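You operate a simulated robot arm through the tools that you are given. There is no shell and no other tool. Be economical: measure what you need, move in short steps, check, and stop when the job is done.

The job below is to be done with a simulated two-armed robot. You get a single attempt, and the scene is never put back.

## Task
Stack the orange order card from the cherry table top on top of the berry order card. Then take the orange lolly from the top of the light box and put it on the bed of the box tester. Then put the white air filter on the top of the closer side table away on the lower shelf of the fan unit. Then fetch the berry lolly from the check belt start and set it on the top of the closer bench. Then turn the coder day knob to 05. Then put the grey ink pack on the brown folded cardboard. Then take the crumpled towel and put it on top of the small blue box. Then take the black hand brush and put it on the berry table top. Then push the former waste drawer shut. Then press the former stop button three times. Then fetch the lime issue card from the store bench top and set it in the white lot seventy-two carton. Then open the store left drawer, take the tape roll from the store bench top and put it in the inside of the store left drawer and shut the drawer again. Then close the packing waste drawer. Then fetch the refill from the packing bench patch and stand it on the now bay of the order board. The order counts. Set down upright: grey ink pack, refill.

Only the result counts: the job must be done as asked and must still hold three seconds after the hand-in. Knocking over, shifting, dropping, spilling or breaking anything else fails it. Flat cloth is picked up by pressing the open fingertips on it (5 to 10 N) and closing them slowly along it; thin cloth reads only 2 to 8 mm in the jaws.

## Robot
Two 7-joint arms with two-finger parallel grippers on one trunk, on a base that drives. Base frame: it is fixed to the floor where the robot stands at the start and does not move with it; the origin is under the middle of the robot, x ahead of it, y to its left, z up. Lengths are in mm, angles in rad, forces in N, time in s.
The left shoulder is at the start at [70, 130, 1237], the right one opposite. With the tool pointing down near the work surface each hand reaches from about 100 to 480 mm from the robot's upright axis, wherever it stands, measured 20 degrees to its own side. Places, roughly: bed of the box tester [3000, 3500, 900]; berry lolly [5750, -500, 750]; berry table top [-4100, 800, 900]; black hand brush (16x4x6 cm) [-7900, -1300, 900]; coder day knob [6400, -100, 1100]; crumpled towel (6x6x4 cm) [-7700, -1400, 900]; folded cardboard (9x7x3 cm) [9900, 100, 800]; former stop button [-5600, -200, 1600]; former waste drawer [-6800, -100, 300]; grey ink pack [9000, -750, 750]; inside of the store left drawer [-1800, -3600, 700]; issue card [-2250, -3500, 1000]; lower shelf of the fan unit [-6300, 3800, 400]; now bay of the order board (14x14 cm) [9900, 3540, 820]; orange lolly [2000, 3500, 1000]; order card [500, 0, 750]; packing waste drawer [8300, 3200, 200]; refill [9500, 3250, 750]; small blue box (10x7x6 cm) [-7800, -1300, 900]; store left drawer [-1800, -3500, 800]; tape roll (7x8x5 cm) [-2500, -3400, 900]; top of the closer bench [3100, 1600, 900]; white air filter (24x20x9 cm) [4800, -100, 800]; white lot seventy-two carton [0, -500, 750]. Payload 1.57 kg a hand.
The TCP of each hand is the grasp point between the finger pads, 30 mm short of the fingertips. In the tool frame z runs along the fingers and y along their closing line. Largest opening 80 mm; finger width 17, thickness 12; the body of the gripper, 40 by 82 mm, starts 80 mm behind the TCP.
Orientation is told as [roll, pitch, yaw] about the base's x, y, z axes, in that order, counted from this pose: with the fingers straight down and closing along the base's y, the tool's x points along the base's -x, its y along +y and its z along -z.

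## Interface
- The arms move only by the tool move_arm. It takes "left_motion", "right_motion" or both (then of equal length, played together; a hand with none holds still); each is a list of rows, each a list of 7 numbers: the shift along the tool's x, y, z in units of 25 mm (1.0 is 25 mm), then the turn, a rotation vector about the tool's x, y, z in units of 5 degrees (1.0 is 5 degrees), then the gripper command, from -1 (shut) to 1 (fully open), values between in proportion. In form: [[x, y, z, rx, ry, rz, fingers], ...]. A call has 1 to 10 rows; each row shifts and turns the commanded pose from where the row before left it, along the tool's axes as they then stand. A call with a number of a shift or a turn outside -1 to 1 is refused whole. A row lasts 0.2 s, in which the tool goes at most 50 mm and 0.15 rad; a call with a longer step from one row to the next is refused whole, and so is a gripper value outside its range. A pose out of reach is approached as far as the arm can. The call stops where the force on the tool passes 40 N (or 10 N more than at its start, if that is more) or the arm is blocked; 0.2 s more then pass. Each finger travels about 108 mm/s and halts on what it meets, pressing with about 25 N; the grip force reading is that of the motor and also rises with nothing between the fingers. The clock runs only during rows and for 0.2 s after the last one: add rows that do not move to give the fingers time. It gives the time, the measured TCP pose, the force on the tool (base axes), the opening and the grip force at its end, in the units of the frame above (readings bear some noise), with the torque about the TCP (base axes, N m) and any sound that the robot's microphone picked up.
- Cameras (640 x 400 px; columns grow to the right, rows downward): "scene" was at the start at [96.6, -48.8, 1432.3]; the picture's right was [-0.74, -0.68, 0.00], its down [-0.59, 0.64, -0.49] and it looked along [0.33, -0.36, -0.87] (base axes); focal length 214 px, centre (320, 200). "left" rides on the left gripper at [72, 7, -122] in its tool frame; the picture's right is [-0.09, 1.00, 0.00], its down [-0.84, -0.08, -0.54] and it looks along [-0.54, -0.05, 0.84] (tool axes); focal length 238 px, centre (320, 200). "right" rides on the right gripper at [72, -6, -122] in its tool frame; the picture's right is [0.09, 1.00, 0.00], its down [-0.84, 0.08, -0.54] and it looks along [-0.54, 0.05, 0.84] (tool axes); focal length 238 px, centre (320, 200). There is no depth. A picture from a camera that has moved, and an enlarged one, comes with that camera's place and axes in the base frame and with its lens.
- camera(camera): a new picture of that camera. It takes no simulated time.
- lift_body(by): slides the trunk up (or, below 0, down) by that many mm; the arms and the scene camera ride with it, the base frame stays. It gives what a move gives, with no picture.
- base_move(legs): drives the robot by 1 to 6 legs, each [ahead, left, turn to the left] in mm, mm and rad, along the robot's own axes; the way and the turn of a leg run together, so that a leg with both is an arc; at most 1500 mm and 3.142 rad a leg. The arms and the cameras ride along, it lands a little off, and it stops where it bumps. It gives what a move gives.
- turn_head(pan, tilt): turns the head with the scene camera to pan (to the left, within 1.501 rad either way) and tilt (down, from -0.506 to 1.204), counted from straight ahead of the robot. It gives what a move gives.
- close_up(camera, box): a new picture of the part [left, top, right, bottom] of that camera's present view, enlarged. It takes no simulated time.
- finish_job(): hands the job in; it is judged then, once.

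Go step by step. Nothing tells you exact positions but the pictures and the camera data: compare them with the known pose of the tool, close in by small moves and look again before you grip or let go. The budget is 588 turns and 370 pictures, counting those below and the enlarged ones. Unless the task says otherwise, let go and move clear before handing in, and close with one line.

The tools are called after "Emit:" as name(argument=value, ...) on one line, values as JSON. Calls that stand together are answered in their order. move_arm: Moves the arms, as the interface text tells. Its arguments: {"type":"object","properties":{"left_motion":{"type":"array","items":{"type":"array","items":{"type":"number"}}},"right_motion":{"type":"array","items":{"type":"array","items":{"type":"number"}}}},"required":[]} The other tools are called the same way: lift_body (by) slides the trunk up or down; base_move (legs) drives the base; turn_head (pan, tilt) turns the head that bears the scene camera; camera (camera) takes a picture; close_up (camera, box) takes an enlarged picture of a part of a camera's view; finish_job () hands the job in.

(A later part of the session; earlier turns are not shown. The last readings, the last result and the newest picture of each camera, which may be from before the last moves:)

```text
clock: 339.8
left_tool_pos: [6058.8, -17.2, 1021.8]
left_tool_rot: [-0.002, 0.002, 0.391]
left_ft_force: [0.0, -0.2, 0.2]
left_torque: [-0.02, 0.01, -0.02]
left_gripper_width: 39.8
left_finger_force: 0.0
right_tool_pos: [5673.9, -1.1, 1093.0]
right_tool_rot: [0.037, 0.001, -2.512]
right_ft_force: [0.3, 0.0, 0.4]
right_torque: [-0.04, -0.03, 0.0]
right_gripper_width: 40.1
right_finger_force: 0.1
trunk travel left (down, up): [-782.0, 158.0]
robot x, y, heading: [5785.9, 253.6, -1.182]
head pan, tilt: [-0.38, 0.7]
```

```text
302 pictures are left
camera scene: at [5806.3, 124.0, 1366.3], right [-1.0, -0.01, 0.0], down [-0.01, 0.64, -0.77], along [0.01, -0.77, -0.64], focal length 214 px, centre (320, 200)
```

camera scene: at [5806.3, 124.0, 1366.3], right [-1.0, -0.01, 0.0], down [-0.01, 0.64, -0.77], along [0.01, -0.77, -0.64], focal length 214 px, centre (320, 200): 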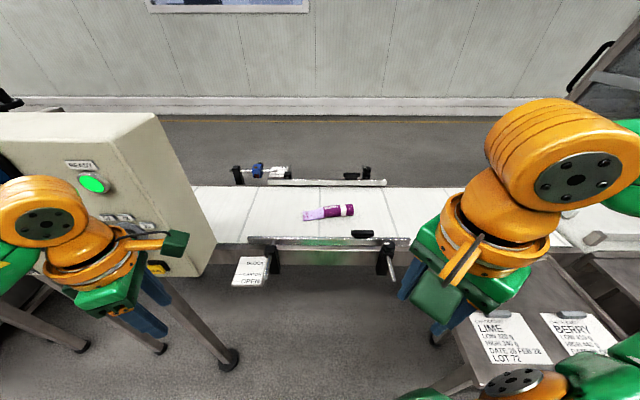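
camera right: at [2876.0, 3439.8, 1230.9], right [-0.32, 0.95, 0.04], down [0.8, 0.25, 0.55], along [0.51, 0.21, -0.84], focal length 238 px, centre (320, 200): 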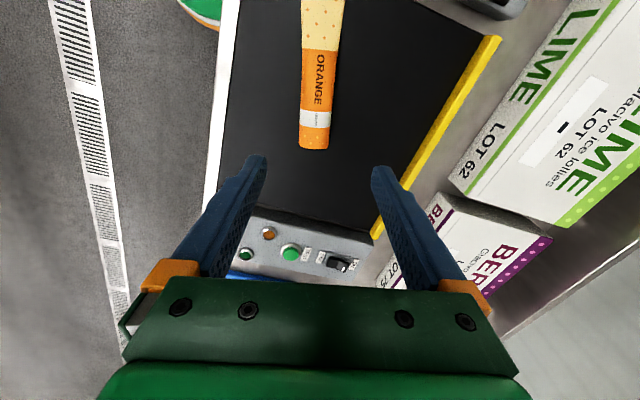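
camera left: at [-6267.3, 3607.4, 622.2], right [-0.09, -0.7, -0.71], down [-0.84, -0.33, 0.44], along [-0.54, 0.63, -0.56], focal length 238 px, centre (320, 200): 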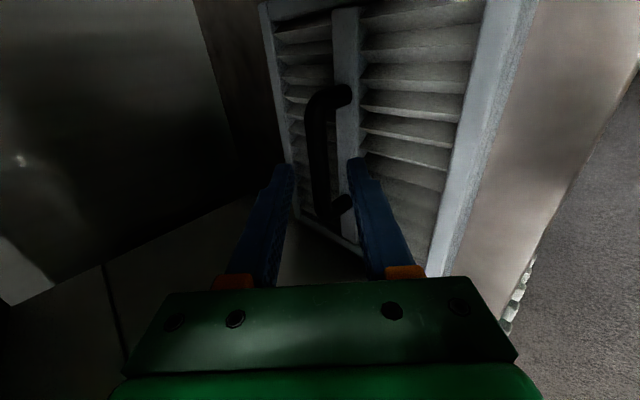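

The lolly is clear of the rails. I'll tuck the left hand in so it avoids the coder panel, then turn the base a bit more and close in.

Emit:
move_arm(left_motion=[[-0.4, 0.97, -0.4, 0, 0, 0, 0], [-0.4, 0.97, -0.4, 0, 0, 0, 0], [-0.4, 0.97, -0.4, 0, 0, 0, 0], [-0.4, 0.97, -0.4, 0, 0, 0, 0], [-0.4, 0.97, -0.4, 0, 0, 0, 0], [-0.4, 0.97, -0.4, 0, 0, 0, 0], [-0.4, 0.97, -0.4, 0, 0, 0, 0], [-0.4, 0.97, -0.4, 0, 0, 0, 0]])

Emit:
base_move(legs=[[0, 0, 0.28]])

```text
clock: 341.6
left_tool_pos: [6057.4, 193.4, 1101.5]
left_tool_rot: [0.0, 0.004, 0.388]
left_ft_force: [0.2, -0.6, -0.6]
left_torque: [-0.02, -0.04, -0.01]
left_gripper_width: 40.1
left_finger_force: 0.0
right_tool_pos: [5673.6, 1.1, 1094.0]
right_tool_rot: [0.038, 0.001, -2.512]
right_ft_force: [0.6, 1.1, 0.8]
right_torque: [-0.03, 0.04, 0.02]
right_gripper_width: 40.1
right_finger_force: 0.0
trunk travel left (down, up): [-782.0, 158.0]
robot x, y, heading: [5783.5, 253.4, -1.183]
head pan, tilt: [-0.38, 0.7]
```

```text
clock: 342.9
left_tool_pos: [6065.3, 268.9, 1102.6]
left_tool_rot: [-0.002, 0.001, 0.671]
left_ft_force: [0.0, -1.0, 0.4]
left_torque: [-0.01, -0.01, 0.01]
left_gripper_width: 40.1
left_finger_force: 0.1
right_tool_pos: [5748.3, -21.0, 1092.7]
right_tool_rot: [0.038, -0.003, -2.233]
right_ft_force: [0.8, 0.5, -0.7]
right_torque: [0.03, -0.01, -0.01]
right_gripper_width: 39.9
right_finger_force: 0.1
trunk travel left (down, up): [-782.0, 158.0]
robot x, y, heading: [5783.2, 254.1, -0.905]
head pan, tilt: [-0.38, 0.7]
```

Emit:
base_move(legs=[[211, -217, 0]])

Emit:
turn_head(pan=-0.4, tilt=0.8)

Emit:
camera(camera="scene")

Emit:
camera(camera="right")

```text
clock: 344.9
left_tool_pos: [6025.0, -27.4, 1102.2]
left_tool_rot: [-0.002, 0.004, 0.665]
left_ft_force: [-0.6, 0.1, 0.0]
left_torque: [-0.03, 0.02, -0.03]
left_gripper_width: 40.0
left_finger_force: 0.1
right_tool_pos: [5705.7, -316.7, 1093.7]
right_tool_rot: [0.036, -0.001, -2.238]
right_ft_force: [0.2, -0.6, 0.2]
right_torque: [0.01, 0.0, 0.03]
right_gripper_width: 39.8
right_finger_force: 0.0
trunk travel left (down, up): [-782.0, 158.0]
robot x, y, heading: [5742.1, -43.9, -0.906]
head pan, tilt: [-0.38, 0.7]
```

```text
clock: 345.6
left_tool_pos: [6024.1, -27.8, 1102.7]
left_tool_rot: [-0.002, 0.002, 0.665]
left_ft_force: [-0.9, -1.7, -1.6]
left_torque: [-0.02, 0.0, -0.04]
left_gripper_width: 40.0
left_finger_force: 0.0
right_tool_pos: [5704.6, -316.4, 1092.2]
right_tool_rot: [0.037, -0.001, -2.237]
right_ft_force: [0.8, -1.2, 0.6]
right_torque: [-0.02, -0.02, 0.0]
right_gripper_width: 39.9
right_finger_force: 0.1
trunk travel left (down, up): [-782.0, 158.0]
robot x, y, heading: [5744.0, -45.5, -0.904]
head pan, tilt: [-0.4, 0.799]
```

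```text
301 pictures are left
camera scene: at [5796.7, -158.8, 1358.0], right [-0.97, -0.26, 0.0], down [-0.19, 0.69, -0.7], along [0.18, -0.67, -0.72], focal length 214 px, centre (320, 200)
```

scene: 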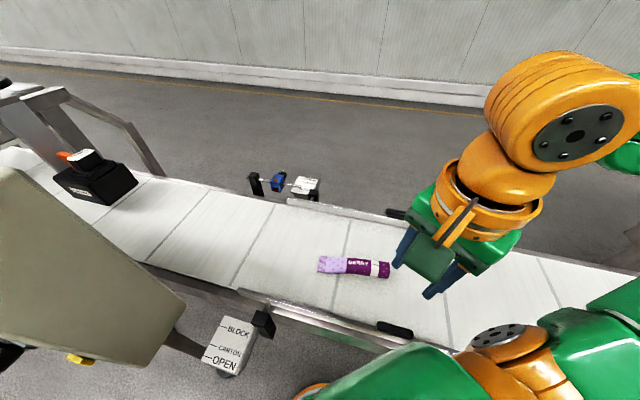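

```text
300 pictures are left
camera right: at [5739.1, -253.0, 1215.1], right [0.84, -0.54, 0.04], down [-0.47, -0.69, 0.54], along [-0.27, -0.47, -0.84], focal length 238 px, centre (320, 200)
```

right: 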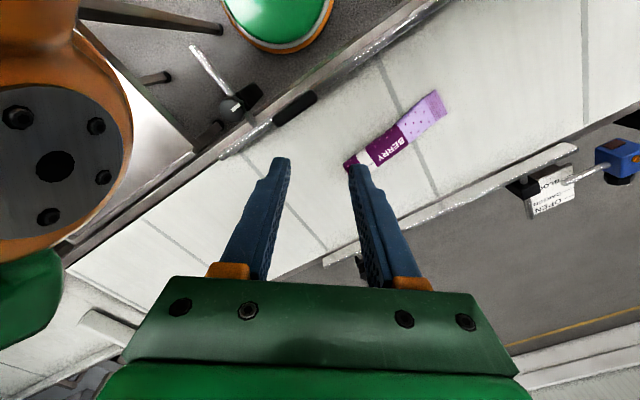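

The lolly center is near (5788, -440, 821), and its axis is about 8.5° off x. I'll turn the jaws across it and move above the tube end.

Emit:
move_arm(right_motion=[[0, 0, 0, 0, 0, 0.97, 0.3], [0, 0, 0, 0, 0, 0.97, 0.3], [0, 0, 0, 0, 0, 0.97, 0.3], [0, 0, 0, 0, 0, 0.97, 0.3], [0, 0, 0, 0, 0, 0.97, 0.3], [0, 0, 0, 0, 0, 0.97, 0.3], [0, 0, 0, 0, 0, 0.97, 0.3], [0, 0, 0, 0, 0, 0.97, 0.5], [0, 0, 0, 0, 0, 0.9, 0.5], [0, 0, 0, -0.42, 0, 0, 0.5]])

Emit:
move_arm(right_motion=[[0.16, 0.91, 0, 0, 0, 0, 0.5], [0.16, 0.91, 0.3, 0, 0, 0, 0.5], [0.16, 0.91, 0.6, 0, 0, 0, 0.5], [0.16, 0.91, 0.8, 0, 0, 0, 0.5], [0.16, 0.91, 0.8, 0, 0, 0, 0.5], [0.16, 0.91, 0.8, 0, 0, 0, 0.5], [0, 0, 0.8, 0, 0, 0, 0.5], [0, 0, 0.8, 0, 0, 0, 0.5], [0, 0, 0, 0, 0, 0, 0.5]])

Emit:
camera(camera="right")

```text
clock: 347.8
left_tool_pos: [6023.7, -28.5, 1102.9]
left_tool_rot: [-0.003, 0.002, 0.665]
left_ft_force: [-0.1, 0.1, -0.4]
left_torque: [-0.03, -0.01, 0.0]
left_gripper_width: 39.9
left_finger_force: 0.0
right_tool_pos: [5704.4, -317.6, 1094.0]
right_tool_rot: [0.063, 0.023, -2.998]
right_ft_force: [-0.4, -0.5, -0.5]
right_torque: [0.0, -0.02, 0.02]
right_gripper_width: 60.3
right_finger_force: 0.2
trunk travel left (down, up): [-782.0, 158.0]
robot x, y, heading: [5742.0, -40.6, -0.905]
head pan, tilt: [-0.4, 0.799]
```

```text
clock: 349.8
left_tool_pos: [6024.9, -30.0, 1103.2]
left_tool_rot: [-0.003, 0.001, 0.666]
left_ft_force: [1.2, -0.3, 0.1]
left_torque: [0.04, 0.0, 0.03]
left_gripper_width: 39.9
left_finger_force: 0.0
right_tool_pos: [5754.2, -455.6, 979.4]
right_tool_rot: [0.061, 0.024, -2.994]
right_ft_force: [-0.3, -0.1, -0.3]
right_torque: [0.01, 0.01, -0.03]
right_gripper_width: 60.0
right_finger_force: 0.1
trunk travel left (down, up): [-782.0, 158.0]
robot x, y, heading: [5741.8, -39.0, -0.903]
head pan, tilt: [-0.4, 0.799]
```

```text
299 pictures are left
camera right: at [5818.2, -431.6, 1103.3], right [0.24, -0.97, 0.07], down [-0.83, -0.17, 0.53], along [-0.5, -0.18, -0.85], focal length 238 px, centre (320, 200)
```

right: 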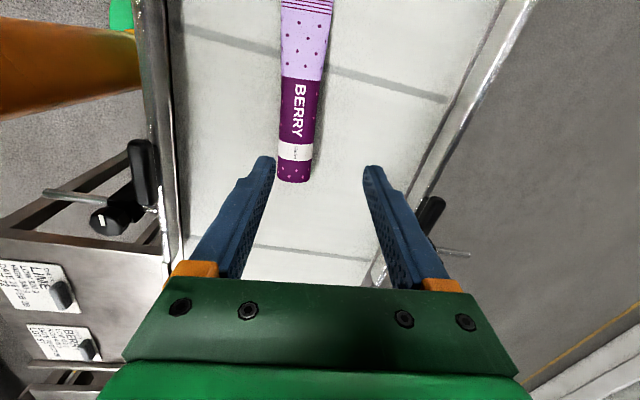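

Emit:
move_arm(right_motion=[[-0.34, -0.3, 0, 0.7, -0.26, 0, 0.5], [-0.34, -0.3, 0.6, 0, 0, 0, 0.5], [0, 0, 1, 0, 0, 0, 0.5], [0, 0, 1, 0, 0, 0, 0.5], [0, 0, 0.6, 0, 0, 0, 0.5], [0, 0, 0, 0, 0, 0, 0.5]])

Emit:
camera(camera="right")

```text
clock: 351.2
left_tool_pos: [6023.7, -30.3, 1104.9]
left_tool_rot: [-0.001, 0.003, 0.667]
left_ft_force: [-0.2, -0.3, -0.3]
left_torque: [-0.03, 0.01, -0.02]
left_gripper_width: 40.0
left_finger_force: 0.0
right_tool_pos: [5735.0, -443.3, 898.5]
right_tool_rot: [0.002, 0.002, -2.994]
right_ft_force: [0.4, -0.2, -0.1]
right_torque: [0.02, 0.01, -0.01]
right_gripper_width: 60.1
right_finger_force: 0.0
trunk travel left (down, up): [-782.0, 158.0]
robot x, y, heading: [5744.5, -38.5, -0.903]
head pan, tilt: [-0.4, 0.799]
```

```text
298 pictures are left
camera right: at [5802.8, -424.6, 1020.8], right [0.24, -0.97, 0.0], down [-0.82, -0.2, 0.54], along [-0.52, -0.13, -0.84], focal length 238 px, centre (320, 200)
```

right: 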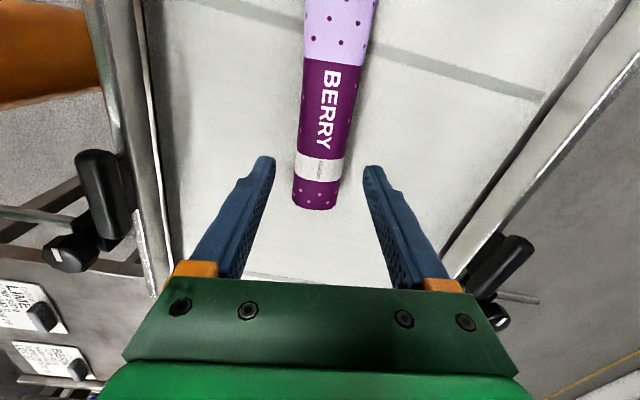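

Emit:
move_arm(right_motion=[[0, 0, 0.6, 0, 0, 0, 0.5], [0, 0, 0.5, 0, 0, 0, 0.5], [0, 0, 0.15, 0, 0, 0, 0.5], [0, 0, 0.15, 0, 0, 0, 0.5], [0, 0, 0.15, 0, 0, 0, 0.5], [0, 0, 0, 0, 0, 0, 0.5]])

Emit:
camera(camera="right")

```text
clock: 352.6
left_tool_pos: [6023.5, -29.5, 1102.9]
left_tool_rot: [-0.004, 0.002, 0.665]
left_ft_force: [-0.2, -0.2, -0.1]
left_torque: [-0.01, 0.04, -0.02]
left_gripper_width: 40.1
left_finger_force: 0.1
right_tool_pos: [5734.1, -444.2, 860.0]
right_tool_rot: [0.002, 0.002, -2.993]
right_ft_force: [0.4, -0.3, -0.3]
right_torque: [-0.01, 0.03, 0.02]
right_gripper_width: 59.9
right_finger_force: 0.1
trunk travel left (down, up): [-782.0, 158.0]
robot x, y, heading: [5745.4, -39.4, -0.905]
head pan, tilt: [-0.4, 0.799]
```

```text
297 pictures are left
camera right: at [5802.4, -426.0, 982.3], right [0.24, -0.97, 0.0], down [-0.82, -0.2, 0.54], along [-0.52, -0.13, -0.84], focal length 238 px, centre (320, 200)
```

right: 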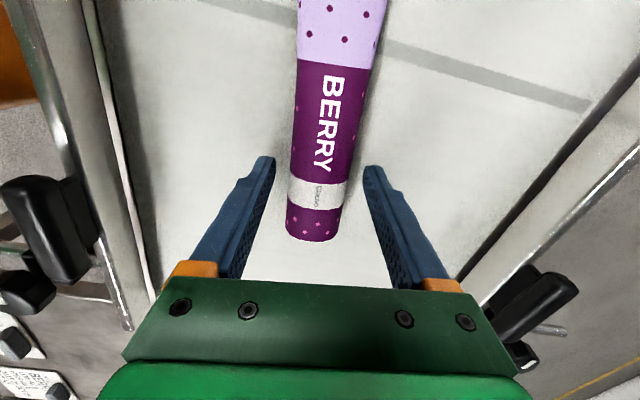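

Emit:
move_arm(right_motion=[[0, 0, 0.12, 0, 0, 0, 0.5], [0, 0, 0.12, 0, 0, 0, 0.5], [0, 0, 0.12, 0, 0, 0, 0.5], [0, 0, 0.12, 0, 0, 0, 0.5], [0, 0, 0.12, 0, 0, 0, 0.5]])

```text
clock: 353.8
left_tool_pos: [6022.1, -26.6, 1104.6]
left_tool_rot: [-0.008, 0.004, 0.663]
left_ft_force: [-0.4, -0.4, 0.7]
left_torque: [0.03, -0.02, 0.03]
left_gripper_width: 40.2
left_finger_force: 0.0
right_tool_pos: [5734.2, -442.1, 850.4]
right_tool_rot: [0.014, 0.003, -2.994]
right_ft_force: [-5.5, -3.1, 40.2]
right_torque: [1.44, 0.62, 0.28]
right_gripper_width: 57.7
right_finger_force: 0.1
trunk travel left (down, up): [-782.0, 158.0]
robot x, y, heading: [5742.0, -45.0, -0.905]
head pan, tilt: [-0.4, 0.799]
stopped in row 5 (right hand): the force on the tool passed its limit at 46 N (the readings are from after the stop); the commanded pose is now the measured one
```

Emit:
move_arm(right_motion=[[0, 0, -0.2, 0, 0, 0, 0.5], [0, 0, 0, 0, 0, 0, 0.1], [0, 0, 0, 0, 0, 0, -0.3], [0, 0, 0, 0, 0, 0, -0.5], [0, 0, 0, 0, 0, 0, -0.5], [0, 0, -0.5, 0, 0, 0, -0.5], [0, 0, -1, 0, 0, 0, -0.5], [0, 0, -1, 0, 0, 0, -0.5], [0, 0, -1, 0, 0, 0, -0.5], [0, 0, -1, 0, 0, 0, -0.5]])

Emit:
camera(camera="right")

```text
clock: 356.0
left_tool_pos: [6023.1, -28.7, 1103.3]
left_tool_rot: [-0.002, 0.001, 0.662]
left_ft_force: [0.6, 0.6, 0.0]
left_torque: [-0.01, 0.01, 0.01]
left_gripper_width: 40.1
left_finger_force: 0.0
right_tool_pos: [5736.0, -444.7, 964.3]
right_tool_rot: [0.004, 0.002, -2.993]
right_ft_force: [-0.2, 0.6, -0.8]
right_torque: [-0.04, 0.01, 0.02]
right_gripper_width: 37.8
right_finger_force: 25.2
trunk travel left (down, up): [-782.0, 158.0]
robot x, y, heading: [5743.4, -43.3, -0.905]
head pan, tilt: [-0.4, 0.799]
```

```text
296 pictures are left
camera right: at [5803.5, -425.7, 1086.8], right [0.24, -0.97, 0.01], down [-0.82, -0.2, 0.54], along [-0.52, -0.13, -0.84], focal length 238 px, centre (320, 200)
```

right: 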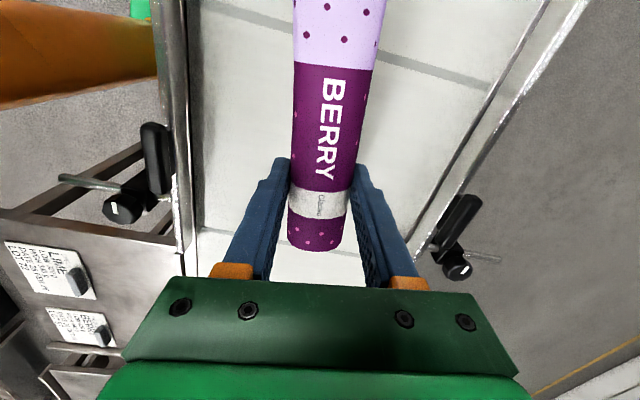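

The berry lolly is held. I'll raise it, back out and travel to the bench near (3100, 1600).

Emit:
move_arm(right_motion=[[0, 0, -1, 0, 0, 0, -0.5], [0, 0, -1, 0, 0, 0, -0.5], [0, 0, -1, 0, 0, 0, -0.5], [0, 0, -1, 0, 0, 0, -0.5]])

Emit:
base_move(legs=[[-236, 185, 0], [0, 0, -0.665], [-1500, 0, 0], [-800, 0, 0], [0, -1200, 0], [0, -1250, 0]])

Emit:
turn_head(pan=-0.1, tilt=0.5)

Emit:
camera(camera="scene")

```text
clock: 357.0
left_tool_pos: [6023.8, -29.5, 1102.3]
left_tool_rot: [-0.002, 0.001, 0.663]
left_ft_force: [-0.5, -0.2, 0.0]
left_torque: [0.01, 0.0, 0.02]
left_gripper_width: 40.1
left_finger_force: 0.1
right_tool_pos: [5734.9, -444.9, 1064.4]
right_tool_rot: [0.008, 0.003, -2.993]
right_ft_force: [-0.4, 0.2, -0.7]
right_torque: [-0.01, 0.05, 0.0]
right_gripper_width: 37.7
right_finger_force: 25.5
trunk travel left (down, up): [-782.0, 158.0]
robot x, y, heading: [5742.0, -44.4, -0.908]
head pan, tilt: [-0.4, 0.799]
```

```text
clock: 383.3
left_tool_pos: [3514.0, 2364.8, 1103.7]
left_tool_rot: [-0.002, 0.003, 0.015]
left_ft_force: [-0.4, -0.7, -0.4]
left_torque: [-0.01, -0.03, 0.0]
left_gripper_width: 40.1
left_finger_force: 0.1
right_tool_pos: [3031.7, 2208.2, 1064.3]
right_tool_rot: [0.005, 0.0, 2.643]
right_ft_force: [-0.4, -0.8, 0.0]
right_torque: [0.03, 0.02, 0.01]
right_gripper_width: 38.0
right_finger_force: 25.1
trunk travel left (down, up): [-782.0, 158.0]
robot x, y, heading: [3279.3, 2523.2, -1.558]
head pan, tilt: [-0.4, 0.799]
```

```text
clock: 384.1
left_tool_pos: [3511.7, 2364.2, 1103.4]
left_tool_rot: [-0.002, 0.001, 0.016]
left_ft_force: [0.3, 0.0, -0.3]
left_torque: [0.0, -0.01, 0.0]
left_gripper_width: 40.0
left_finger_force: 0.0
right_tool_pos: [3030.3, 2208.4, 1064.4]
right_tool_rot: [0.006, 0.004, 2.643]
right_ft_force: [-0.4, -0.6, -0.9]
right_torque: [0.08, 0.0, -0.02]
right_gripper_width: 37.9
right_finger_force: 24.9
trunk travel left (down, up): [-782.0, 158.0]
robot x, y, heading: [3282.7, 2521.8, -1.558]
head pan, tilt: [-0.099, 0.499]
```

```text
295 pictures are left
camera scene: at [3275.8, 2383.1, 1383.9], right [-1.0, 0.08, 0.0], down [0.04, 0.48, -0.88], along [-0.07, -0.87, -0.48], focal length 214 px, centre (320, 200)
```

scene: 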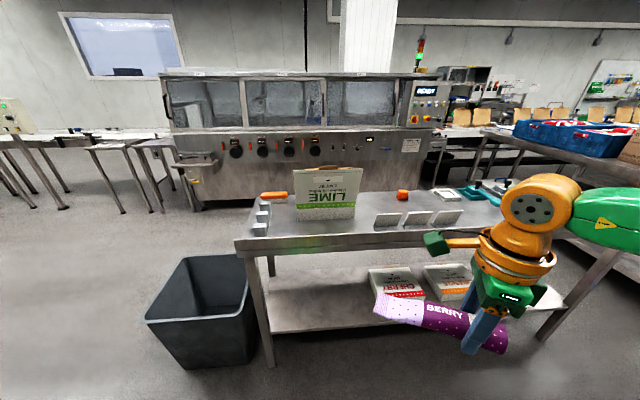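

The bench top has a free strip in front of the LIME carton, about y=1745 and x=3170 to 3350. I'll close in and align the lolly along x.

Emit:
base_move(legs=[[0, 117, -0.012], [402, 0, 0]])

Emit:
move_arm(right_motion=[[0, 0, 0, 0, 0, -0.87, -0.5], [0, 0, 0, 0, 0, -0.87, -0.5], [0, 0, 0, 0, 0, -0.87, -0.5], [0, 0, 0, 0, 0, -0.87, -0.5], [0, 0, 0, 0, 0, -0.87, -0.5], [0, 0, 0, 0, 0, -0.87, -0.5], [1, 0.8, 0, 0, 0, 0, -0.5], [1, 0.8, 0, 0, 0, 0, -0.5], [1, 0.8, 0, 0, 0, 0, -0.5]])

Emit:
camera(camera="scene")

Emit:
camera(camera="right")

```text
clock: 387.5
left_tool_pos: [3631.2, 1960.8, 1103.2]
left_tool_rot: [-0.004, 0.002, 0.01]
left_ft_force: [-0.6, -1.0, 0.5]
left_torque: [-0.02, -0.01, -0.03]
left_gripper_width: 40.1
left_finger_force: 0.1
right_tool_pos: [3149.1, 1807.5, 1065.3]
right_tool_rot: [0.005, 0.003, 2.636]
right_ft_force: [0.1, 1.0, 0.1]
right_torque: [0.01, 0.07, 0.0]
right_gripper_width: 38.0
right_finger_force: 25.3
trunk travel left (down, up): [-782.0, 158.0]
robot x, y, heading: [3401.8, 2120.5, -1.559]
head pan, tilt: [-0.099, 0.499]
```

```text
clock: 389.5
left_tool_pos: [3630.9, 1957.2, 1101.2]
left_tool_rot: [0.0, 0.002, 0.008]
left_ft_force: [0.6, 0.5, -1.3]
left_torque: [0.03, 0.01, 0.0]
left_gripper_width: 40.1
left_finger_force: 0.0
right_tool_pos: [3221.9, 1740.1, 1064.6]
right_tool_rot: [0.005, 0.0, 3.092]
right_ft_force: [0.9, -0.7, 0.2]
right_torque: [0.01, 0.05, 0.02]
right_gripper_width: 37.8
right_finger_force: 25.1
trunk travel left (down, up): [-782.0, 158.0]
robot x, y, heading: [3400.4, 2123.9, -1.561]
head pan, tilt: [-0.099, 0.499]
```

```text
294 pictures are left
camera scene: at [3395.1, 1978.0, 1383.8], right [-1.0, 0.09, 0.0], down [0.04, 0.48, -0.88], along [-0.08, -0.87, -0.48], focal length 214 px, centre (320, 200)
```

scene: 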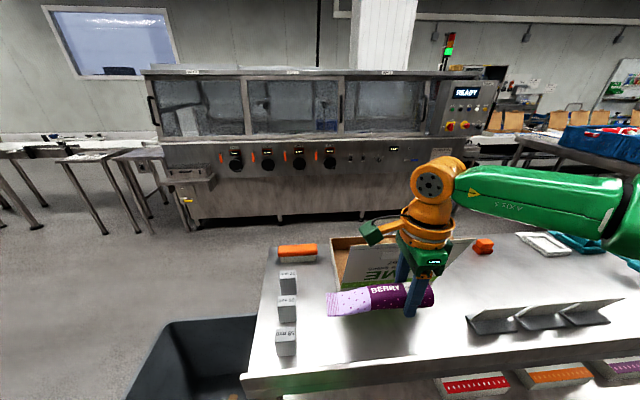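

```text
293 pictures are left
camera right: at [3292.1, 1745.0, 1187.1], right [0.04, -1.0, 0.0], down [-0.84, -0.03, 0.54], along [-0.54, -0.03, -0.84], focal length 238 px, centre (320, 200)
```

right: 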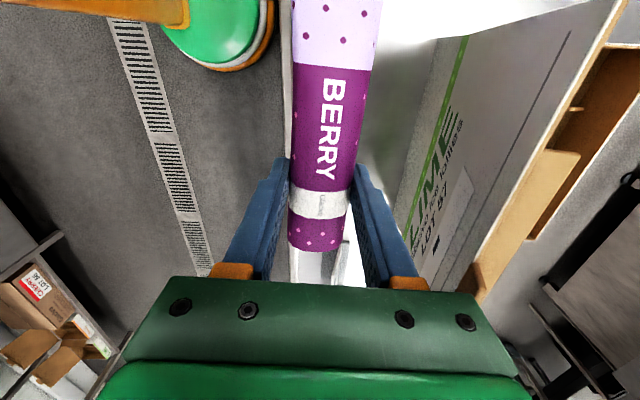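

The strip between the carton and the front edge is y 1605 to 1788, so I'll center at y≈1703 and descend.

Emit:
move_arm(right_motion=[[0, 0.75, 0, 0, 0, 0, -0.5], [0, 0.75, 0, 0, 0, 0, -0.5], [0, 0, 1, 0, 0, 0, -0.5], [0, 0, 1, 0, 0, 0, -0.5], [0, 0, 1, 0, 0, 0, -0.5], [0, 0, 1, 0, 0, 0, -0.5], [0, 0, 0.4, 0, 0, 0, -0.5], [0, 0, 0, 0, 0, 0, -0.5]])

Emit:
camera(camera="right")

```text
clock: 390.3
left_tool_pos: [3630.5, 1965.1, 1103.0]
left_tool_rot: [-0.009, 0.001, 0.008]
left_ft_force: [0.0, 0.3, -0.7]
left_torque: [0.03, -0.01, -0.02]
left_gripper_width: 39.9
left_finger_force: 0.0
right_tool_pos: [3218.5, 1709.0, 1047.9]
right_tool_rot: [0.025, 0.003, 3.089]
right_ft_force: [0.6, 3.8, 12.0]
right_torque: [-0.74, 0.38, -0.01]
right_gripper_width: 37.6
right_finger_force: 25.3
trunk travel left (down, up): [-782.0, 158.0]
robot x, y, heading: [3402.2, 2119.0, -1.561]
head pan, tilt: [-0.099, 0.499]
stopped in row 4 (right hand): the force on the tool passed its limit at 48 N (the readings are from after the stop); the commanded pose is now the measured one
```

```text
292 pictures are left
camera right: at [3288.8, 1715.2, 1170.5], right [0.04, -1.0, 0.03], down [-0.84, -0.02, 0.54], along [-0.54, -0.04, -0.84], focal length 238 px, centre (320, 200)
```

right: 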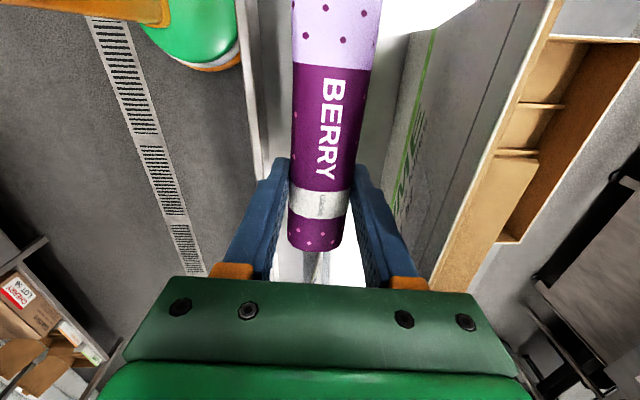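

Unexpected contact at TCP z≈1048. I'll check with the scene camera before continuing.

Emit:
close_up(camera="scene", box=[240, 200, 480, 350])

```text
2.67 times, centred on (360, 275) of scene
camera zoom: at [3395.0, 1987.1, 1384.7], right [-1.0, 0.09, 0.0], down [0.04, 0.47, -0.88], along [-0.08, -0.88, -0.47], focal length 572 px, centre (213, 0)
```

zoom: 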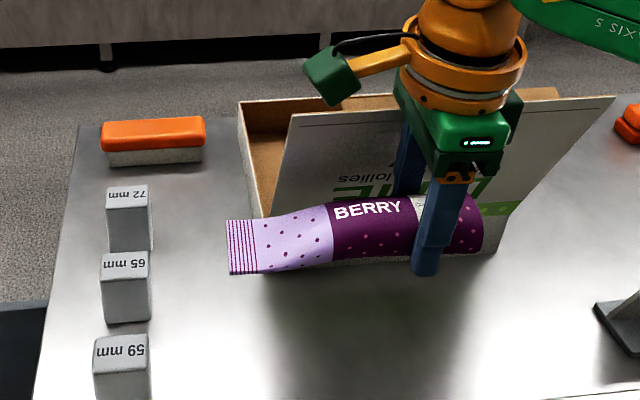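

The lolly or a finger touched the leaning carton panel. I'll lift off and use the free area to the right, behind the small tent cards.

Emit:
move_arm(right_motion=[[0, -0.4, -0.6, 0, 0, 0, -0.5], [0, -0.4, -1, 0, 0, 0, -0.5], [0, -0.4, -1, 0, 0, 0, -0.5]])

Emit:
camera(camera="scene")

```text
clock: 391.1
left_tool_pos: [3631.1, 1958.5, 1102.9]
left_tool_rot: [-0.002, 0.001, 0.009]
left_ft_force: [0.3, -0.3, 0.3]
left_torque: [-0.03, -0.02, 0.02]
left_gripper_width: 39.8
left_finger_force: 0.3
right_tool_pos: [3219.0, 1733.3, 1111.0]
right_tool_rot: [0.017, 0.001, 3.089]
right_ft_force: [-0.5, -0.3, -0.6]
right_torque: [-0.02, 0.01, -0.04]
right_gripper_width: 38.1
right_finger_force: 24.8
trunk travel left (down, up): [-782.0, 158.0]
robot x, y, heading: [3399.1, 2120.3, -1.563]
head pan, tilt: [-0.099, 0.499]
```

```text
290 pictures are left
camera scene: at [3394.8, 1979.3, 1383.9], right [-1.0, 0.09, 0.0], down [0.04, 0.48, -0.88], along [-0.08, -0.87, -0.48], focal length 214 px, centre (320, 200)
```

scene: 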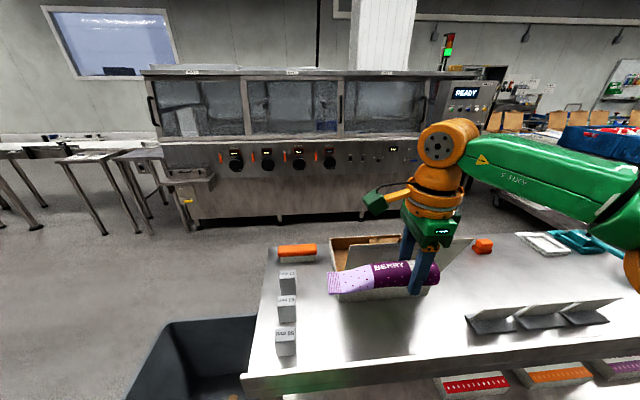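

Emit:
base_move(legs=[[-60, 0, 0], [0, -380, 0]])

Emit:
turn_head(pan=-0.2, tilt=0.7)

Emit:
camera(camera="scene")

Emit:
camera(camera="right")

```text
clock: 394.1
left_tool_pos: [3245.3, 2015.7, 1102.3]
left_tool_rot: [-0.002, 0.004, 0.006]
left_ft_force: [-0.6, 0.0, 0.3]
left_torque: [0.01, 0.04, 0.01]
left_gripper_width: 40.1
left_finger_force: 0.1
right_tool_pos: [2833.8, 1792.2, 1110.8]
right_tool_rot: [0.021, 0.003, 3.087]
right_ft_force: [-0.7, -0.6, -1.3]
right_torque: [0.01, 0.01, 0.01]
right_gripper_width: 37.5
right_finger_force: 24.8
trunk travel left (down, up): [-782.0, 158.0]
robot x, y, heading: [3016.2, 2178.2, -1.561]
head pan, tilt: [-0.099, 0.499]
```

```text
clock: 394.8
left_tool_pos: [3244.0, 2015.7, 1102.1]
left_tool_rot: [-0.001, 0.002, 0.007]
left_ft_force: [0.7, -0.1, 0.0]
left_torque: [0.0, 0.0, -0.02]
left_gripper_width: 40.0
left_finger_force: 0.1
right_tool_pos: [2832.3, 1791.5, 1110.5]
right_tool_rot: [0.017, 0.002, 3.085]
right_ft_force: [-0.8, -0.4, -1.3]
right_torque: [0.01, 0.05, -0.05]
right_gripper_width: 38.0
right_finger_force: 24.7
trunk travel left (down, up): [-782.0, 158.0]
robot x, y, heading: [3011.3, 2180.7, -1.564]
head pan, tilt: [-0.201, 0.7]
```

```text
289 pictures are left
camera scene: at [3000.2, 2044.6, 1366.3], right [-0.98, 0.19, 0.0], down [0.12, 0.63, -0.77], along [-0.15, -0.75, -0.64], focal length 214 px, centre (320, 200)
```

scene: 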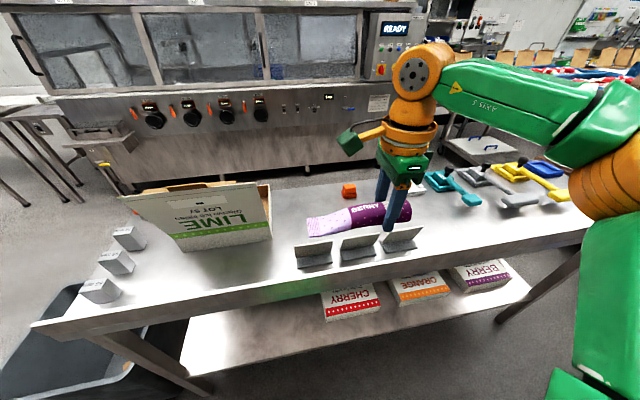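

```text
288 pictures are left
camera right: at [2902.1, 1797.7, 1232.6], right [0.04, -1.0, 0.02], down [-0.84, -0.02, 0.54], along [-0.54, -0.04, -0.84], focal length 238 px, centre (320, 200)
```

right: 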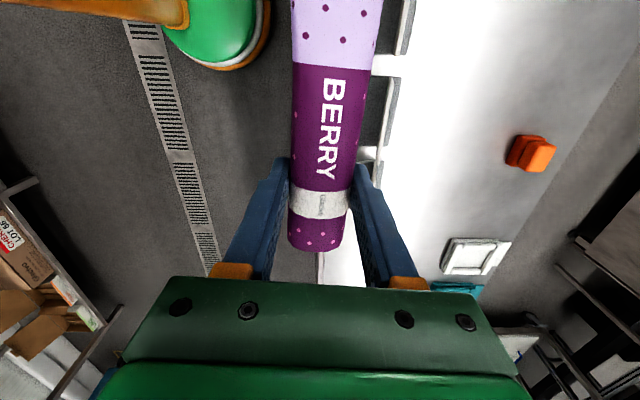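

The free area behind the tents is y 1480 to 1680. I'll move forward and place the lolly at about (2800, 1580).

Emit:
base_move(legs=[[190, 0, 0]])

Emit:
move_arm(right_motion=[[-0.6, 0.4, 0, -0.2, 0, 0, -0.5], [-0.6, 0.4, 0, 0, 0, 0, -0.5], [0, 0, 1, 0, 0, 0, -0.5], [0, 0, 1, 0, 0, 0, -0.5], [0, 0, 1, 0, 0, 0, -0.5], [0, 0, 1, 0, 0, 0, -0.5], [0, 0, 1, 0, 0, 0, -0.5], [0, 0, 0.8, 0, 0, 0, -0.5]])

Emit:
camera(camera="right")

Emit:
camera(camera="scene")

```text
clock: 396.4
left_tool_pos: [3245.6, 1828.8, 1102.3]
left_tool_rot: [-0.005, 0.001, 0.007]
left_ft_force: [0.4, -0.2, -0.8]
left_torque: [0.01, -0.01, 0.0]
left_gripper_width: 40.0
left_finger_force: 0.2
right_tool_pos: [2834.1, 1604.9, 1111.6]
right_tool_rot: [0.021, 0.002, 3.088]
right_ft_force: [0.1, 0.5, -1.0]
right_torque: [-0.02, 0.05, 0.02]
right_gripper_width: 38.0
right_finger_force: 24.7
trunk travel left (down, up): [-782.0, 158.0]
robot x, y, heading: [3013.5, 1985.0, -1.566]
head pan, tilt: [-0.201, 0.7]
```

```text
clock: 398.2
left_tool_pos: [3245.7, 1826.1, 1102.0]
left_tool_rot: [-0.001, 0.002, 0.008]
left_ft_force: [0.5, -0.2, 0.2]
left_torque: [0.03, -0.02, 0.02]
left_gripper_width: 39.8
left_finger_force: 0.0
right_tool_pos: [2800.9, 1579.6, 965.8]
right_tool_rot: [0.035, 0.004, 3.085]
right_ft_force: [-0.1, 0.1, -0.9]
right_torque: [-0.01, 0.03, -0.04]
right_gripper_width: 37.7
right_finger_force: 24.9
trunk travel left (down, up): [-782.0, 158.0]
robot x, y, heading: [3015.3, 1985.7, -1.563]
head pan, tilt: [-0.201, 0.7]
```

```text
287 pictures are left
camera right: at [2872.3, 1587.0, 1088.5], right [0.04, -1.0, 0.04], down [-0.84, -0.01, 0.54], along [-0.54, -0.05, -0.84], focal length 238 px, centre (320, 200)
```

right: 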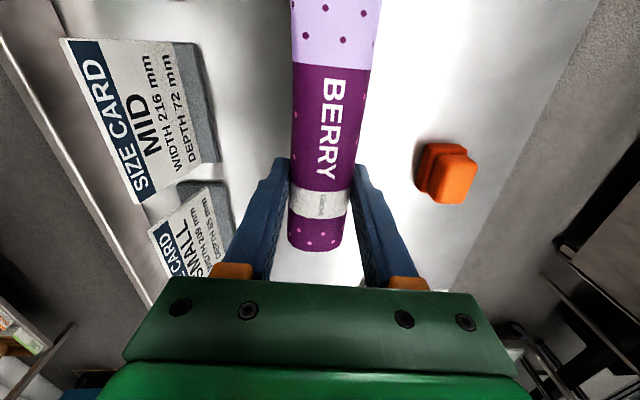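

```text
286 pictures are left
camera scene: at [3001.6, 1854.0, 1366.2], right [-0.98, 0.19, 0.0], down [0.12, 0.63, -0.76], along [-0.15, -0.75, -0.64], focal length 214 px, centre (320, 200)
```

scene: 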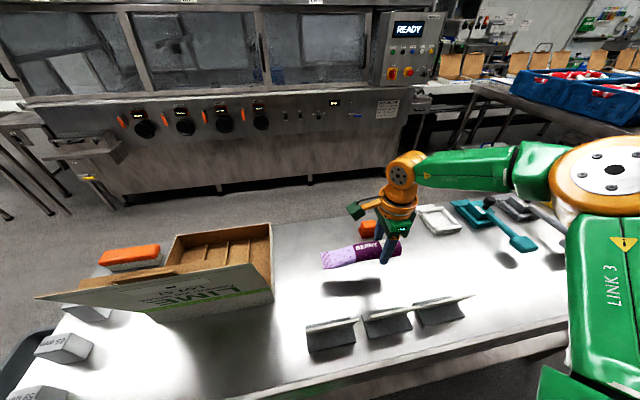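

Emit:
move_arm(right_motion=[[0, 0, 0.6, 0.4, 0, 0, -0.5], [0, 0, 0.6, 0, 0, 0, -0.5], [0, 0, 0.4, 0, 0, 0, -0.5], [0, 0, 0.15, 0, 0, 0, -0.5], [0, 0, 0.15, 0, 0, 0, -0.5], [0, 0, 0.15, 0, 0, 0, -0.5], [0, 0, 0, 0, 0, 0, -0.5]])

Emit:
camera(camera="right")

```text
clock: 399.8
left_tool_pos: [3245.2, 1827.5, 1102.5]
left_tool_rot: [-0.003, 0.003, 0.007]
left_ft_force: [0.2, 0.2, 0.2]
left_torque: [0.02, -0.01, 0.02]
left_gripper_width: 40.2
left_finger_force: 0.0
right_tool_pos: [2803.4, 1579.7, 914.4]
right_tool_rot: [0.003, 0.002, 3.087]
right_ft_force: [-0.8, -0.1, -0.7]
right_torque: [-0.01, 0.01, 0.02]
right_gripper_width: 38.0
right_finger_force: 25.1
trunk travel left (down, up): [-782.0, 158.0]
robot x, y, heading: [3015.3, 1991.7, -1.563]
head pan, tilt: [-0.201, 0.7]
```

```text
285 pictures are left
camera right: at [2872.8, 1582.3, 1037.2], right [0.04, -1.0, 0.0], down [-0.84, -0.03, 0.54], along [-0.54, -0.02, -0.84], focal length 238 px, centre (320, 200)
```

right: 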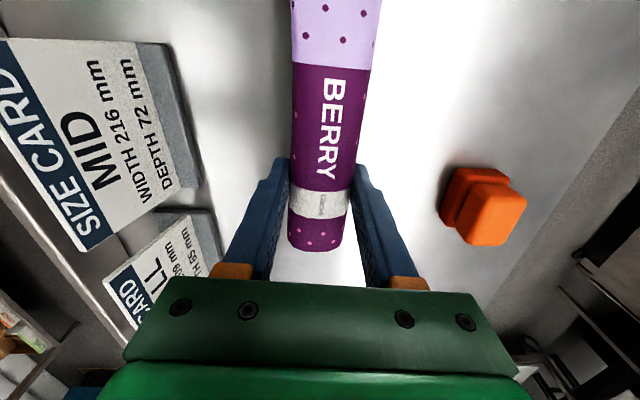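

Emit:
move_arm(right_motion=[[0, 0, 0.12, 0, 0, 0, -0.5], [0, 0, 0.12, 0, 0, 0, -0.5], [0, 0, 0.12, 0, 0, 0, -0.5], [0, 0, 0, 0, 0, 0, -0.5]])

```text
clock: 400.8
left_tool_pos: [3245.6, 1827.3, 1102.2]
left_tool_rot: [-0.002, 0.002, 0.007]
left_ft_force: [-0.1, -0.2, -0.3]
left_torque: [-0.01, -0.01, -0.03]
left_gripper_width: 40.3
left_finger_force: 0.2
right_tool_pos: [2801.4, 1578.5, 906.6]
right_tool_rot: [0.003, 0.002, 3.088]
right_ft_force: [0.0, 0.4, -0.5]
right_torque: [0.01, 0.04, -0.02]
right_gripper_width: 38.0
right_finger_force: 25.0
trunk travel left (down, up): [-782.0, 158.0]
robot x, y, heading: [3016.9, 1985.8, -1.561]
head pan, tilt: [-0.201, 0.7]
```

Emit:
move_arm(right_motion=[[0, 0, 0.1, 0, 0, 0, -0.5], [0, 0, 0.1, 0, 0, 0, -0.5], [0, 0, 0, 0, 0, 0, -0.5]])

```text
clock: 401.6
left_tool_pos: [3245.7, 1827.4, 1102.6]
left_tool_rot: [-0.002, 0.001, 0.007]
left_ft_force: [-0.1, -0.1, -0.6]
left_torque: [0.02, 0.05, -0.01]
left_gripper_width: 39.9
left_finger_force: 0.0
right_tool_pos: [2802.1, 1577.4, 900.6]
right_tool_rot: [0.0, 0.003, 3.087]
right_ft_force: [-0.3, 0.1, -0.2]
right_torque: [0.01, 0.02, -0.01]
right_gripper_width: 37.9
right_finger_force: 24.8
trunk travel left (down, up): [-782.0, 158.0]
robot x, y, heading: [3015.2, 1986.9, -1.562]
head pan, tilt: [-0.201, 0.7]
```

Emit:
move_arm(right_motion=[[0, 0, 0.1, 0, 0, 0, -0.5], [0, 0, 0.1, 0, 0, 0, -0.5], [0, 0, 0.1, 0, 0, 0, -0.5]])

Emit:
camera(camera="right")

```text
clock: 402.4
left_tool_pos: [3245.4, 1826.2, 1103.2]
left_tool_rot: [-0.004, 0.002, 0.006]
left_ft_force: [-1.0, 0.4, -0.9]
left_torque: [-0.02, 0.01, 0.01]
left_gripper_width: 40.0
left_finger_force: 0.0
right_tool_pos: [2802.5, 1578.7, 893.6]
right_tool_rot: [0.005, 0.004, 3.086]
right_ft_force: [-1.0, -0.2, 3.6]
right_torque: [-0.14, -0.69, -0.04]
right_gripper_width: 37.8
right_finger_force: 24.4
trunk travel left (down, up): [-782.0, 158.0]
robot x, y, heading: [3016.0, 1987.5, -1.567]
head pan, tilt: [-0.201, 0.7]
```

```text
284 pictures are left
camera right: at [2872.8, 1582.2, 1016.0], right [0.04, -1.0, 0.0], down [-0.84, -0.03, 0.54], along [-0.54, -0.02, -0.84], focal length 238 px, centre (320, 200)
```

right: 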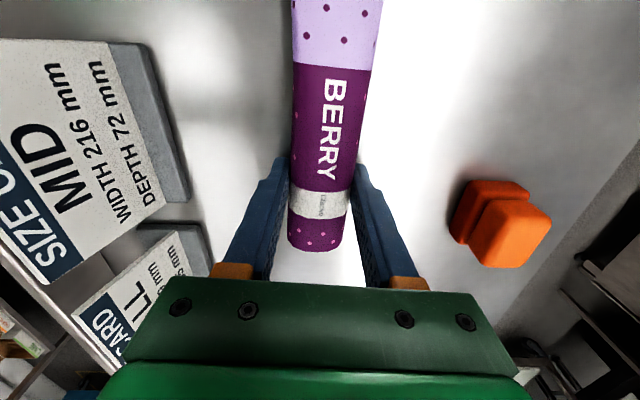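

Contact made. I'll open and lift clear.

Emit:
move_arm(right_motion=[[0, 0, -0.02, 0, 0, 0, -0.2], [0, 0, 0, 0, 0, 0, 0.3], [0, 0, 0, 0, 0, 0, 0.3], [0, 0, -0.5, 0, 0, 0, 0.3], [0, 0, -1, 0, 0, 0, 0.3], [0, 0, -1, 0, 0, 0, 0.3], [0, 0, -1, 0, 0, 0, 0.3], [0, 0, -1, 0, 0, 0, 0.3], [0, 0, -1, 0, 0, 0, 0.3], [0, 0, -1, 0, 0, 0, 0.3]])

Emit:
camera(camera="right")

```text
clock: 404.6
left_tool_pos: [3246.4, 1826.7, 1101.7]
left_tool_rot: [-0.001, 0.002, 0.008]
left_ft_force: [0.9, 0.0, -0.3]
left_torque: [-0.01, -0.02, 0.01]
left_gripper_width: 39.9
left_finger_force: 0.1
right_tool_pos: [2803.0, 1577.5, 1057.9]
right_tool_rot: [0.002, 0.003, 3.088]
right_ft_force: [-0.3, 0.2, -0.5]
right_torque: [-0.01, 0.02, 0.0]
right_gripper_width: 52.1
right_finger_force: 0.1
trunk travel left (down, up): [-782.0, 158.0]
robot x, y, heading: [3016.2, 1990.5, -1.563]
head pan, tilt: [-0.201, 0.7]
```

```text
283 pictures are left
camera right: at [2873.0, 1580.3, 1179.9], right [0.04, -1.0, 0.0], down [-0.84, -0.03, 0.54], along [-0.54, -0.02, -0.84], focal length 238 px, centre (320, 200)
```

right: 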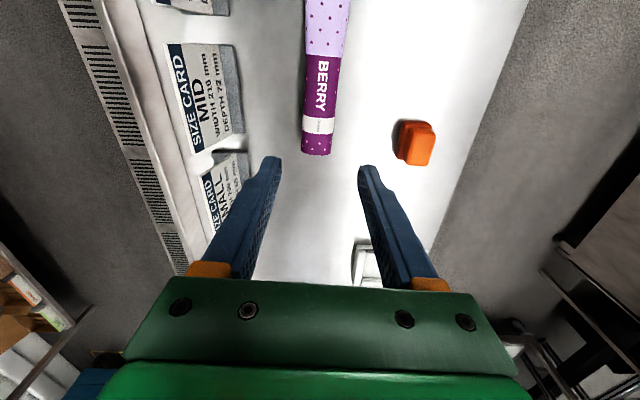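

The berry lolly is on the bench. Next is the coder panel near (6300, -150). I'll drive there and look at the knobs.

Emit:
base_move(legs=[[-560, 0, 0], [0, 1100, -0.008], [0, 1100, 0], [0, 1070, 0], [1500, 0, 0]])

Emit:
turn_head(pan=0, tilt=0.25)

Emit:
camera(camera="scene")

```text
clock: 430.2
left_tool_pos: [6556.4, 1011.1, 1102.4]
left_tool_rot: [-0.001, 0.001, 0.041]
left_ft_force: [-0.7, 0.0, -0.4]
left_torque: [0.0, 0.02, 0.01]
left_gripper_width: 40.1
left_finger_force: 0.1
right_tool_pos: [6121.8, 744.7, 1058.1]
right_tool_rot: [0.001, 0.001, 3.121]
right_ft_force: [0.0, 0.7, -0.4]
right_torque: [-0.02, 0.0, 0.01]
right_gripper_width: 52.4
right_finger_force: 0.0
trunk travel left (down, up): [-782.0, 158.0]
robot x, y, heading: [6319.5, 1168.0, -1.528]
head pan, tilt: [-0.201, 0.7]
```

```text
clock: 431.1
left_tool_pos: [6556.5, 1008.0, 1103.4]
left_tool_rot: [-0.002, 0.0, 0.039]
left_ft_force: [-0.3, 0.9, 0.5]
left_torque: [0.01, 0.0, 0.0]
left_gripper_width: 39.7
left_finger_force: 0.1
right_tool_pos: [6121.4, 744.2, 1056.1]
right_tool_rot: [0.003, 0.003, 3.12]
right_ft_force: [0.1, 0.0, -0.4]
right_torque: [0.0, 0.01, -0.01]
right_gripper_width: 52.1
right_finger_force: 0.1
trunk travel left (down, up): [-782.0, 158.0]
robot x, y, heading: [6325.4, 1165.8, -1.531]
head pan, tilt: [0.0, 0.25]
```

```text
282 pictures are left
camera scene: at [6328.8, 1020.0, 1407.0], right [-1.0, -0.04, 0.0], down [-0.01, 0.25, -0.97], along [0.04, -0.97, -0.25], focal length 214 px, centre (320, 200)
```

scene: 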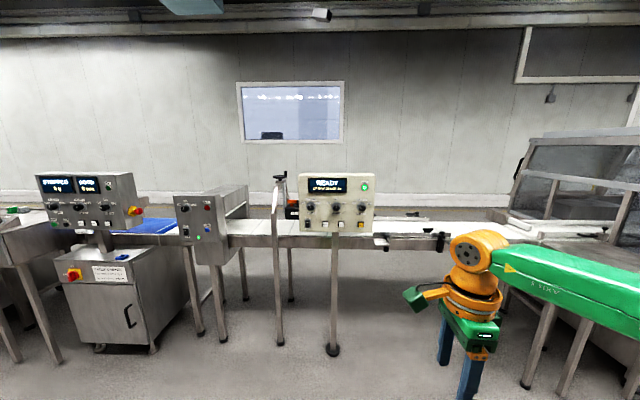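

Emit:
close_up(camera="scene", box=[285, 160, 389, 250])

```text
4.44 times, centred on (337, 205) of scene
camera zoom: at [6328.8, 1020.0, 1407.0], right [-1.0, -0.04, 0.0], down [-0.01, 0.25, -0.97], along [0.04, -0.97, -0.25], focal length 953 px, centre (244, 178)
```

zoom: 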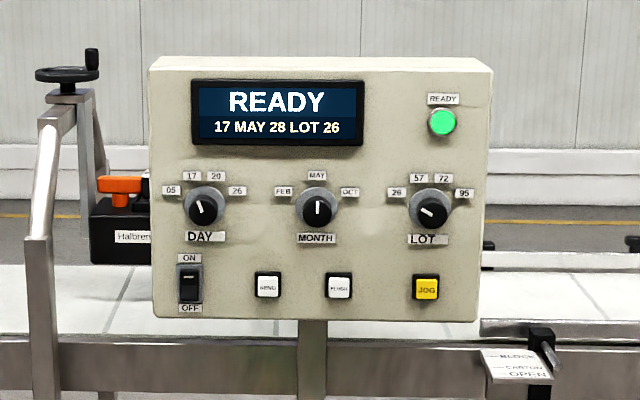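

DAY reads 17 and has to go one step counterclockwise to 05. The knob is near (6424, -105, 1082). I'll tuck the right hand, drive closer and tilt the left hand to point forward.

Emit:
move_arm(right_motion=[[0, -1, -0.3, 0, 0, 0, 0], [0, -1, -0.3, 0, 0, 0, 0], [0, -1, -0.3, 0, 0, 0, 0], [0, -1, -0.3, 0, 0, 0, 0], [0, -1, -0.3, 0, 0, 0, 0], [0, -1, -0.3, 0, 0, 0, 0], [0, -1, -0.3, 0, 0, 0, 0], [0, 0, 0, 0, 0, 0, 0], [0, 0, 0, 0, 0, 0, 0], [0, 0, 0, 0, 0, 0, 0]], left_motion=[[0, -0.7, 0, 1, 0, 0, 0.4], [0, -0.7, 0, 1, 0, 0, 0.4], [0, -0.7, 0, 1, 0, 0, 0.4], [0, -0.7, 0, 1, 0, 0, 0.4], [0, 0, 0, 1, 0, 0, 0.4], [0, 0, 0, 1, 0, 0, 0.4], [0, 0, 0, 1, 0, 0, 0.4], [0, 0, 0, 1, 0, 0, 0.4], [0, 0, 0, 1, 0, 0, 0.4], [0, 0, 0, 1, 0, 0, 0.4]])

Emit:
move_arm(left_motion=[[0, 0, 0, 1, 0, 0, 0.4], [0, 0, 0, 1, 0, 0, 0.4], [0, 0, 0, 1, 0, 0, 0.4], [0, 0, 0, 1, 0, 0, 0.4], [0, 0, 0, 1, 0, 0, 0.4], [0, 0, 0, 1, 0, 0, 0.4], [0, 0, 0, 1, 0, 0, 0.4], [0, 0, 0, 1, 0, 0, 0.4]])

```text
clock: 433.3
left_tool_pos: [6580.6, 930.2, 1169.5]
left_tool_rot: [-0.876, 0.001, 0.04]
left_ft_force: [-0.3, 1.0, 0.7]
left_torque: [0.01, -0.03, 0.04]
left_gripper_width: 55.8
left_finger_force: 0.1
left hand out of reach, approached as far as the arm can: row 6, 7, 8, 9, 10
right_tool_pos: [6125.5, 919.8, 1110.2]
right_tool_rot: [0.002, 0.001, 3.12]
right_ft_force: [0.1, 0.1, 0.6]
right_torque: [0.0, 0.01, -0.03]
right_gripper_width: 40.0
right_finger_force: 0.0
trunk travel left (down, up): [-782.0, 158.0]
robot x, y, heading: [6321.3, 1163.3, -1.533]
head pan, tilt: [0.0, 0.25]
```

```text
clock: 435.1
left_tool_pos: [6639.7, 947.5, 1250.7]
left_tool_rot: [-1.575, 0.001, 0.041]
left_ft_force: [-0.2, 0.3, -0.1]
left_torque: [0.02, -0.01, -0.01]
left_gripper_width: 56.0
left_finger_force: 0.0
left hand out of reach, approached as far as the arm can: row 1, 2, 3, 4, 5, 6, 7, 8
right_tool_pos: [6126.2, 919.5, 1111.0]
right_tool_rot: [0.002, 0.001, 3.12]
right_ft_force: [-0.1, 0.1, 0.4]
right_torque: [0.01, -0.02, 0.03]
right_gripper_width: 40.1
right_finger_force: 0.1
trunk travel left (down, up): [-782.0, 158.0]
robot x, y, heading: [6320.8, 1165.4, -1.528]
head pan, tilt: [0.0, 0.25]
```

The hand now points forward. I'll extend it and bring it inward, then drive in.

Emit:
move_arm(left_motion=[[0.3, 0, 1, 0, 0, 0, 0.4], [0.3, 0, 1, 0, 0, 0, 0.4], [0.3, 0.2, 1, 0, 0, 0, 0.4], [0.5, 0.2, 1, 0, 0, 0, 0.4], [0.6, 0.2, 1, 0, 0, 0, 0.4], [0.7, 0.2, 1, 0, 0, 0, 0.4], [0.7, 0.2, 0.8, 0, 0, 0, 0.4], [0.7, 0.2, 0.8, 0, 0, 0, 0.4], [0.7, 0.2, 0.8, 0, 0, 0, 0.4]])

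Emit:
base_move(legs=[[0, 0, -0.04], [500, -51, 0]])

Emit:
camera(camera="left")

```text
clock: 437.1
left_tool_pos: [6550.8, 729.7, 1239.2]
left_tool_rot: [-1.573, 0.001, 0.043]
left_ft_force: [-0.7, -0.3, -0.1]
left_torque: [0.03, -0.01, 0.0]
left_gripper_width: 56.0
left_finger_force: 0.0
left hand out of reach, approached as far as the arm can: row 1, 2, 3, 4, 5
right_tool_pos: [6124.6, 917.9, 1109.3]
right_tool_rot: [0.001, 0.002, 3.119]
right_ft_force: [0.2, -0.1, -0.3]
right_torque: [0.03, 0.0, -0.02]
right_gripper_width: 39.8
right_finger_force: 0.0
trunk travel left (down, up): [-782.0, 158.0]
robot x, y, heading: [6322.5, 1163.5, -1.535]
head pan, tilt: [0.0, 0.25]
```

```text
clock: 440.5
left_tool_pos: [6482.6, 211.0, 1239.9]
left_tool_rot: [-1.574, 0.002, 0.0]
left_ft_force: [0.3, 0.5, -0.2]
left_torque: [0.0, 0.02, 0.02]
left_gripper_width: 55.8
left_finger_force: 0.0
right_tool_pos: [6064.3, 416.1, 1110.1]
right_tool_rot: [0.002, 0.001, 3.08]
right_ft_force: [-0.3, 0.3, -0.3]
right_torque: [0.01, 0.02, 0.01]
right_gripper_width: 39.9
right_finger_force: 0.1
trunk travel left (down, up): [-782.0, 158.0]
robot x, y, heading: [6270.4, 649.5, -1.572]
head pan, tilt: [0.0, 0.25]
```

```text
280 pictures are left
camera left: at [6411.2, 332.8, 1233.6], right [0.09, 0.0, -1.0], down [0.84, 0.54, 0.07], along [0.54, -0.84, 0.05], focal length 238 px, centre (320, 200)
```

left: 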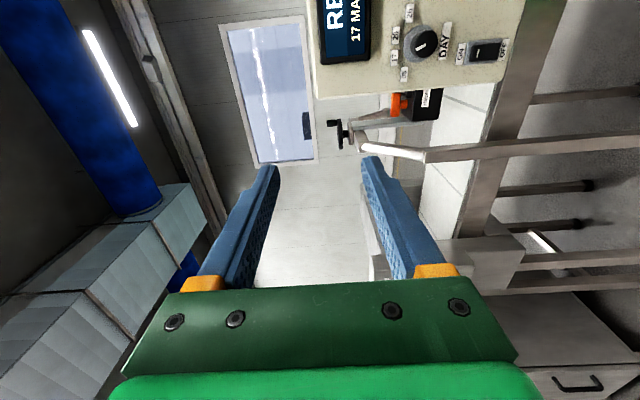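

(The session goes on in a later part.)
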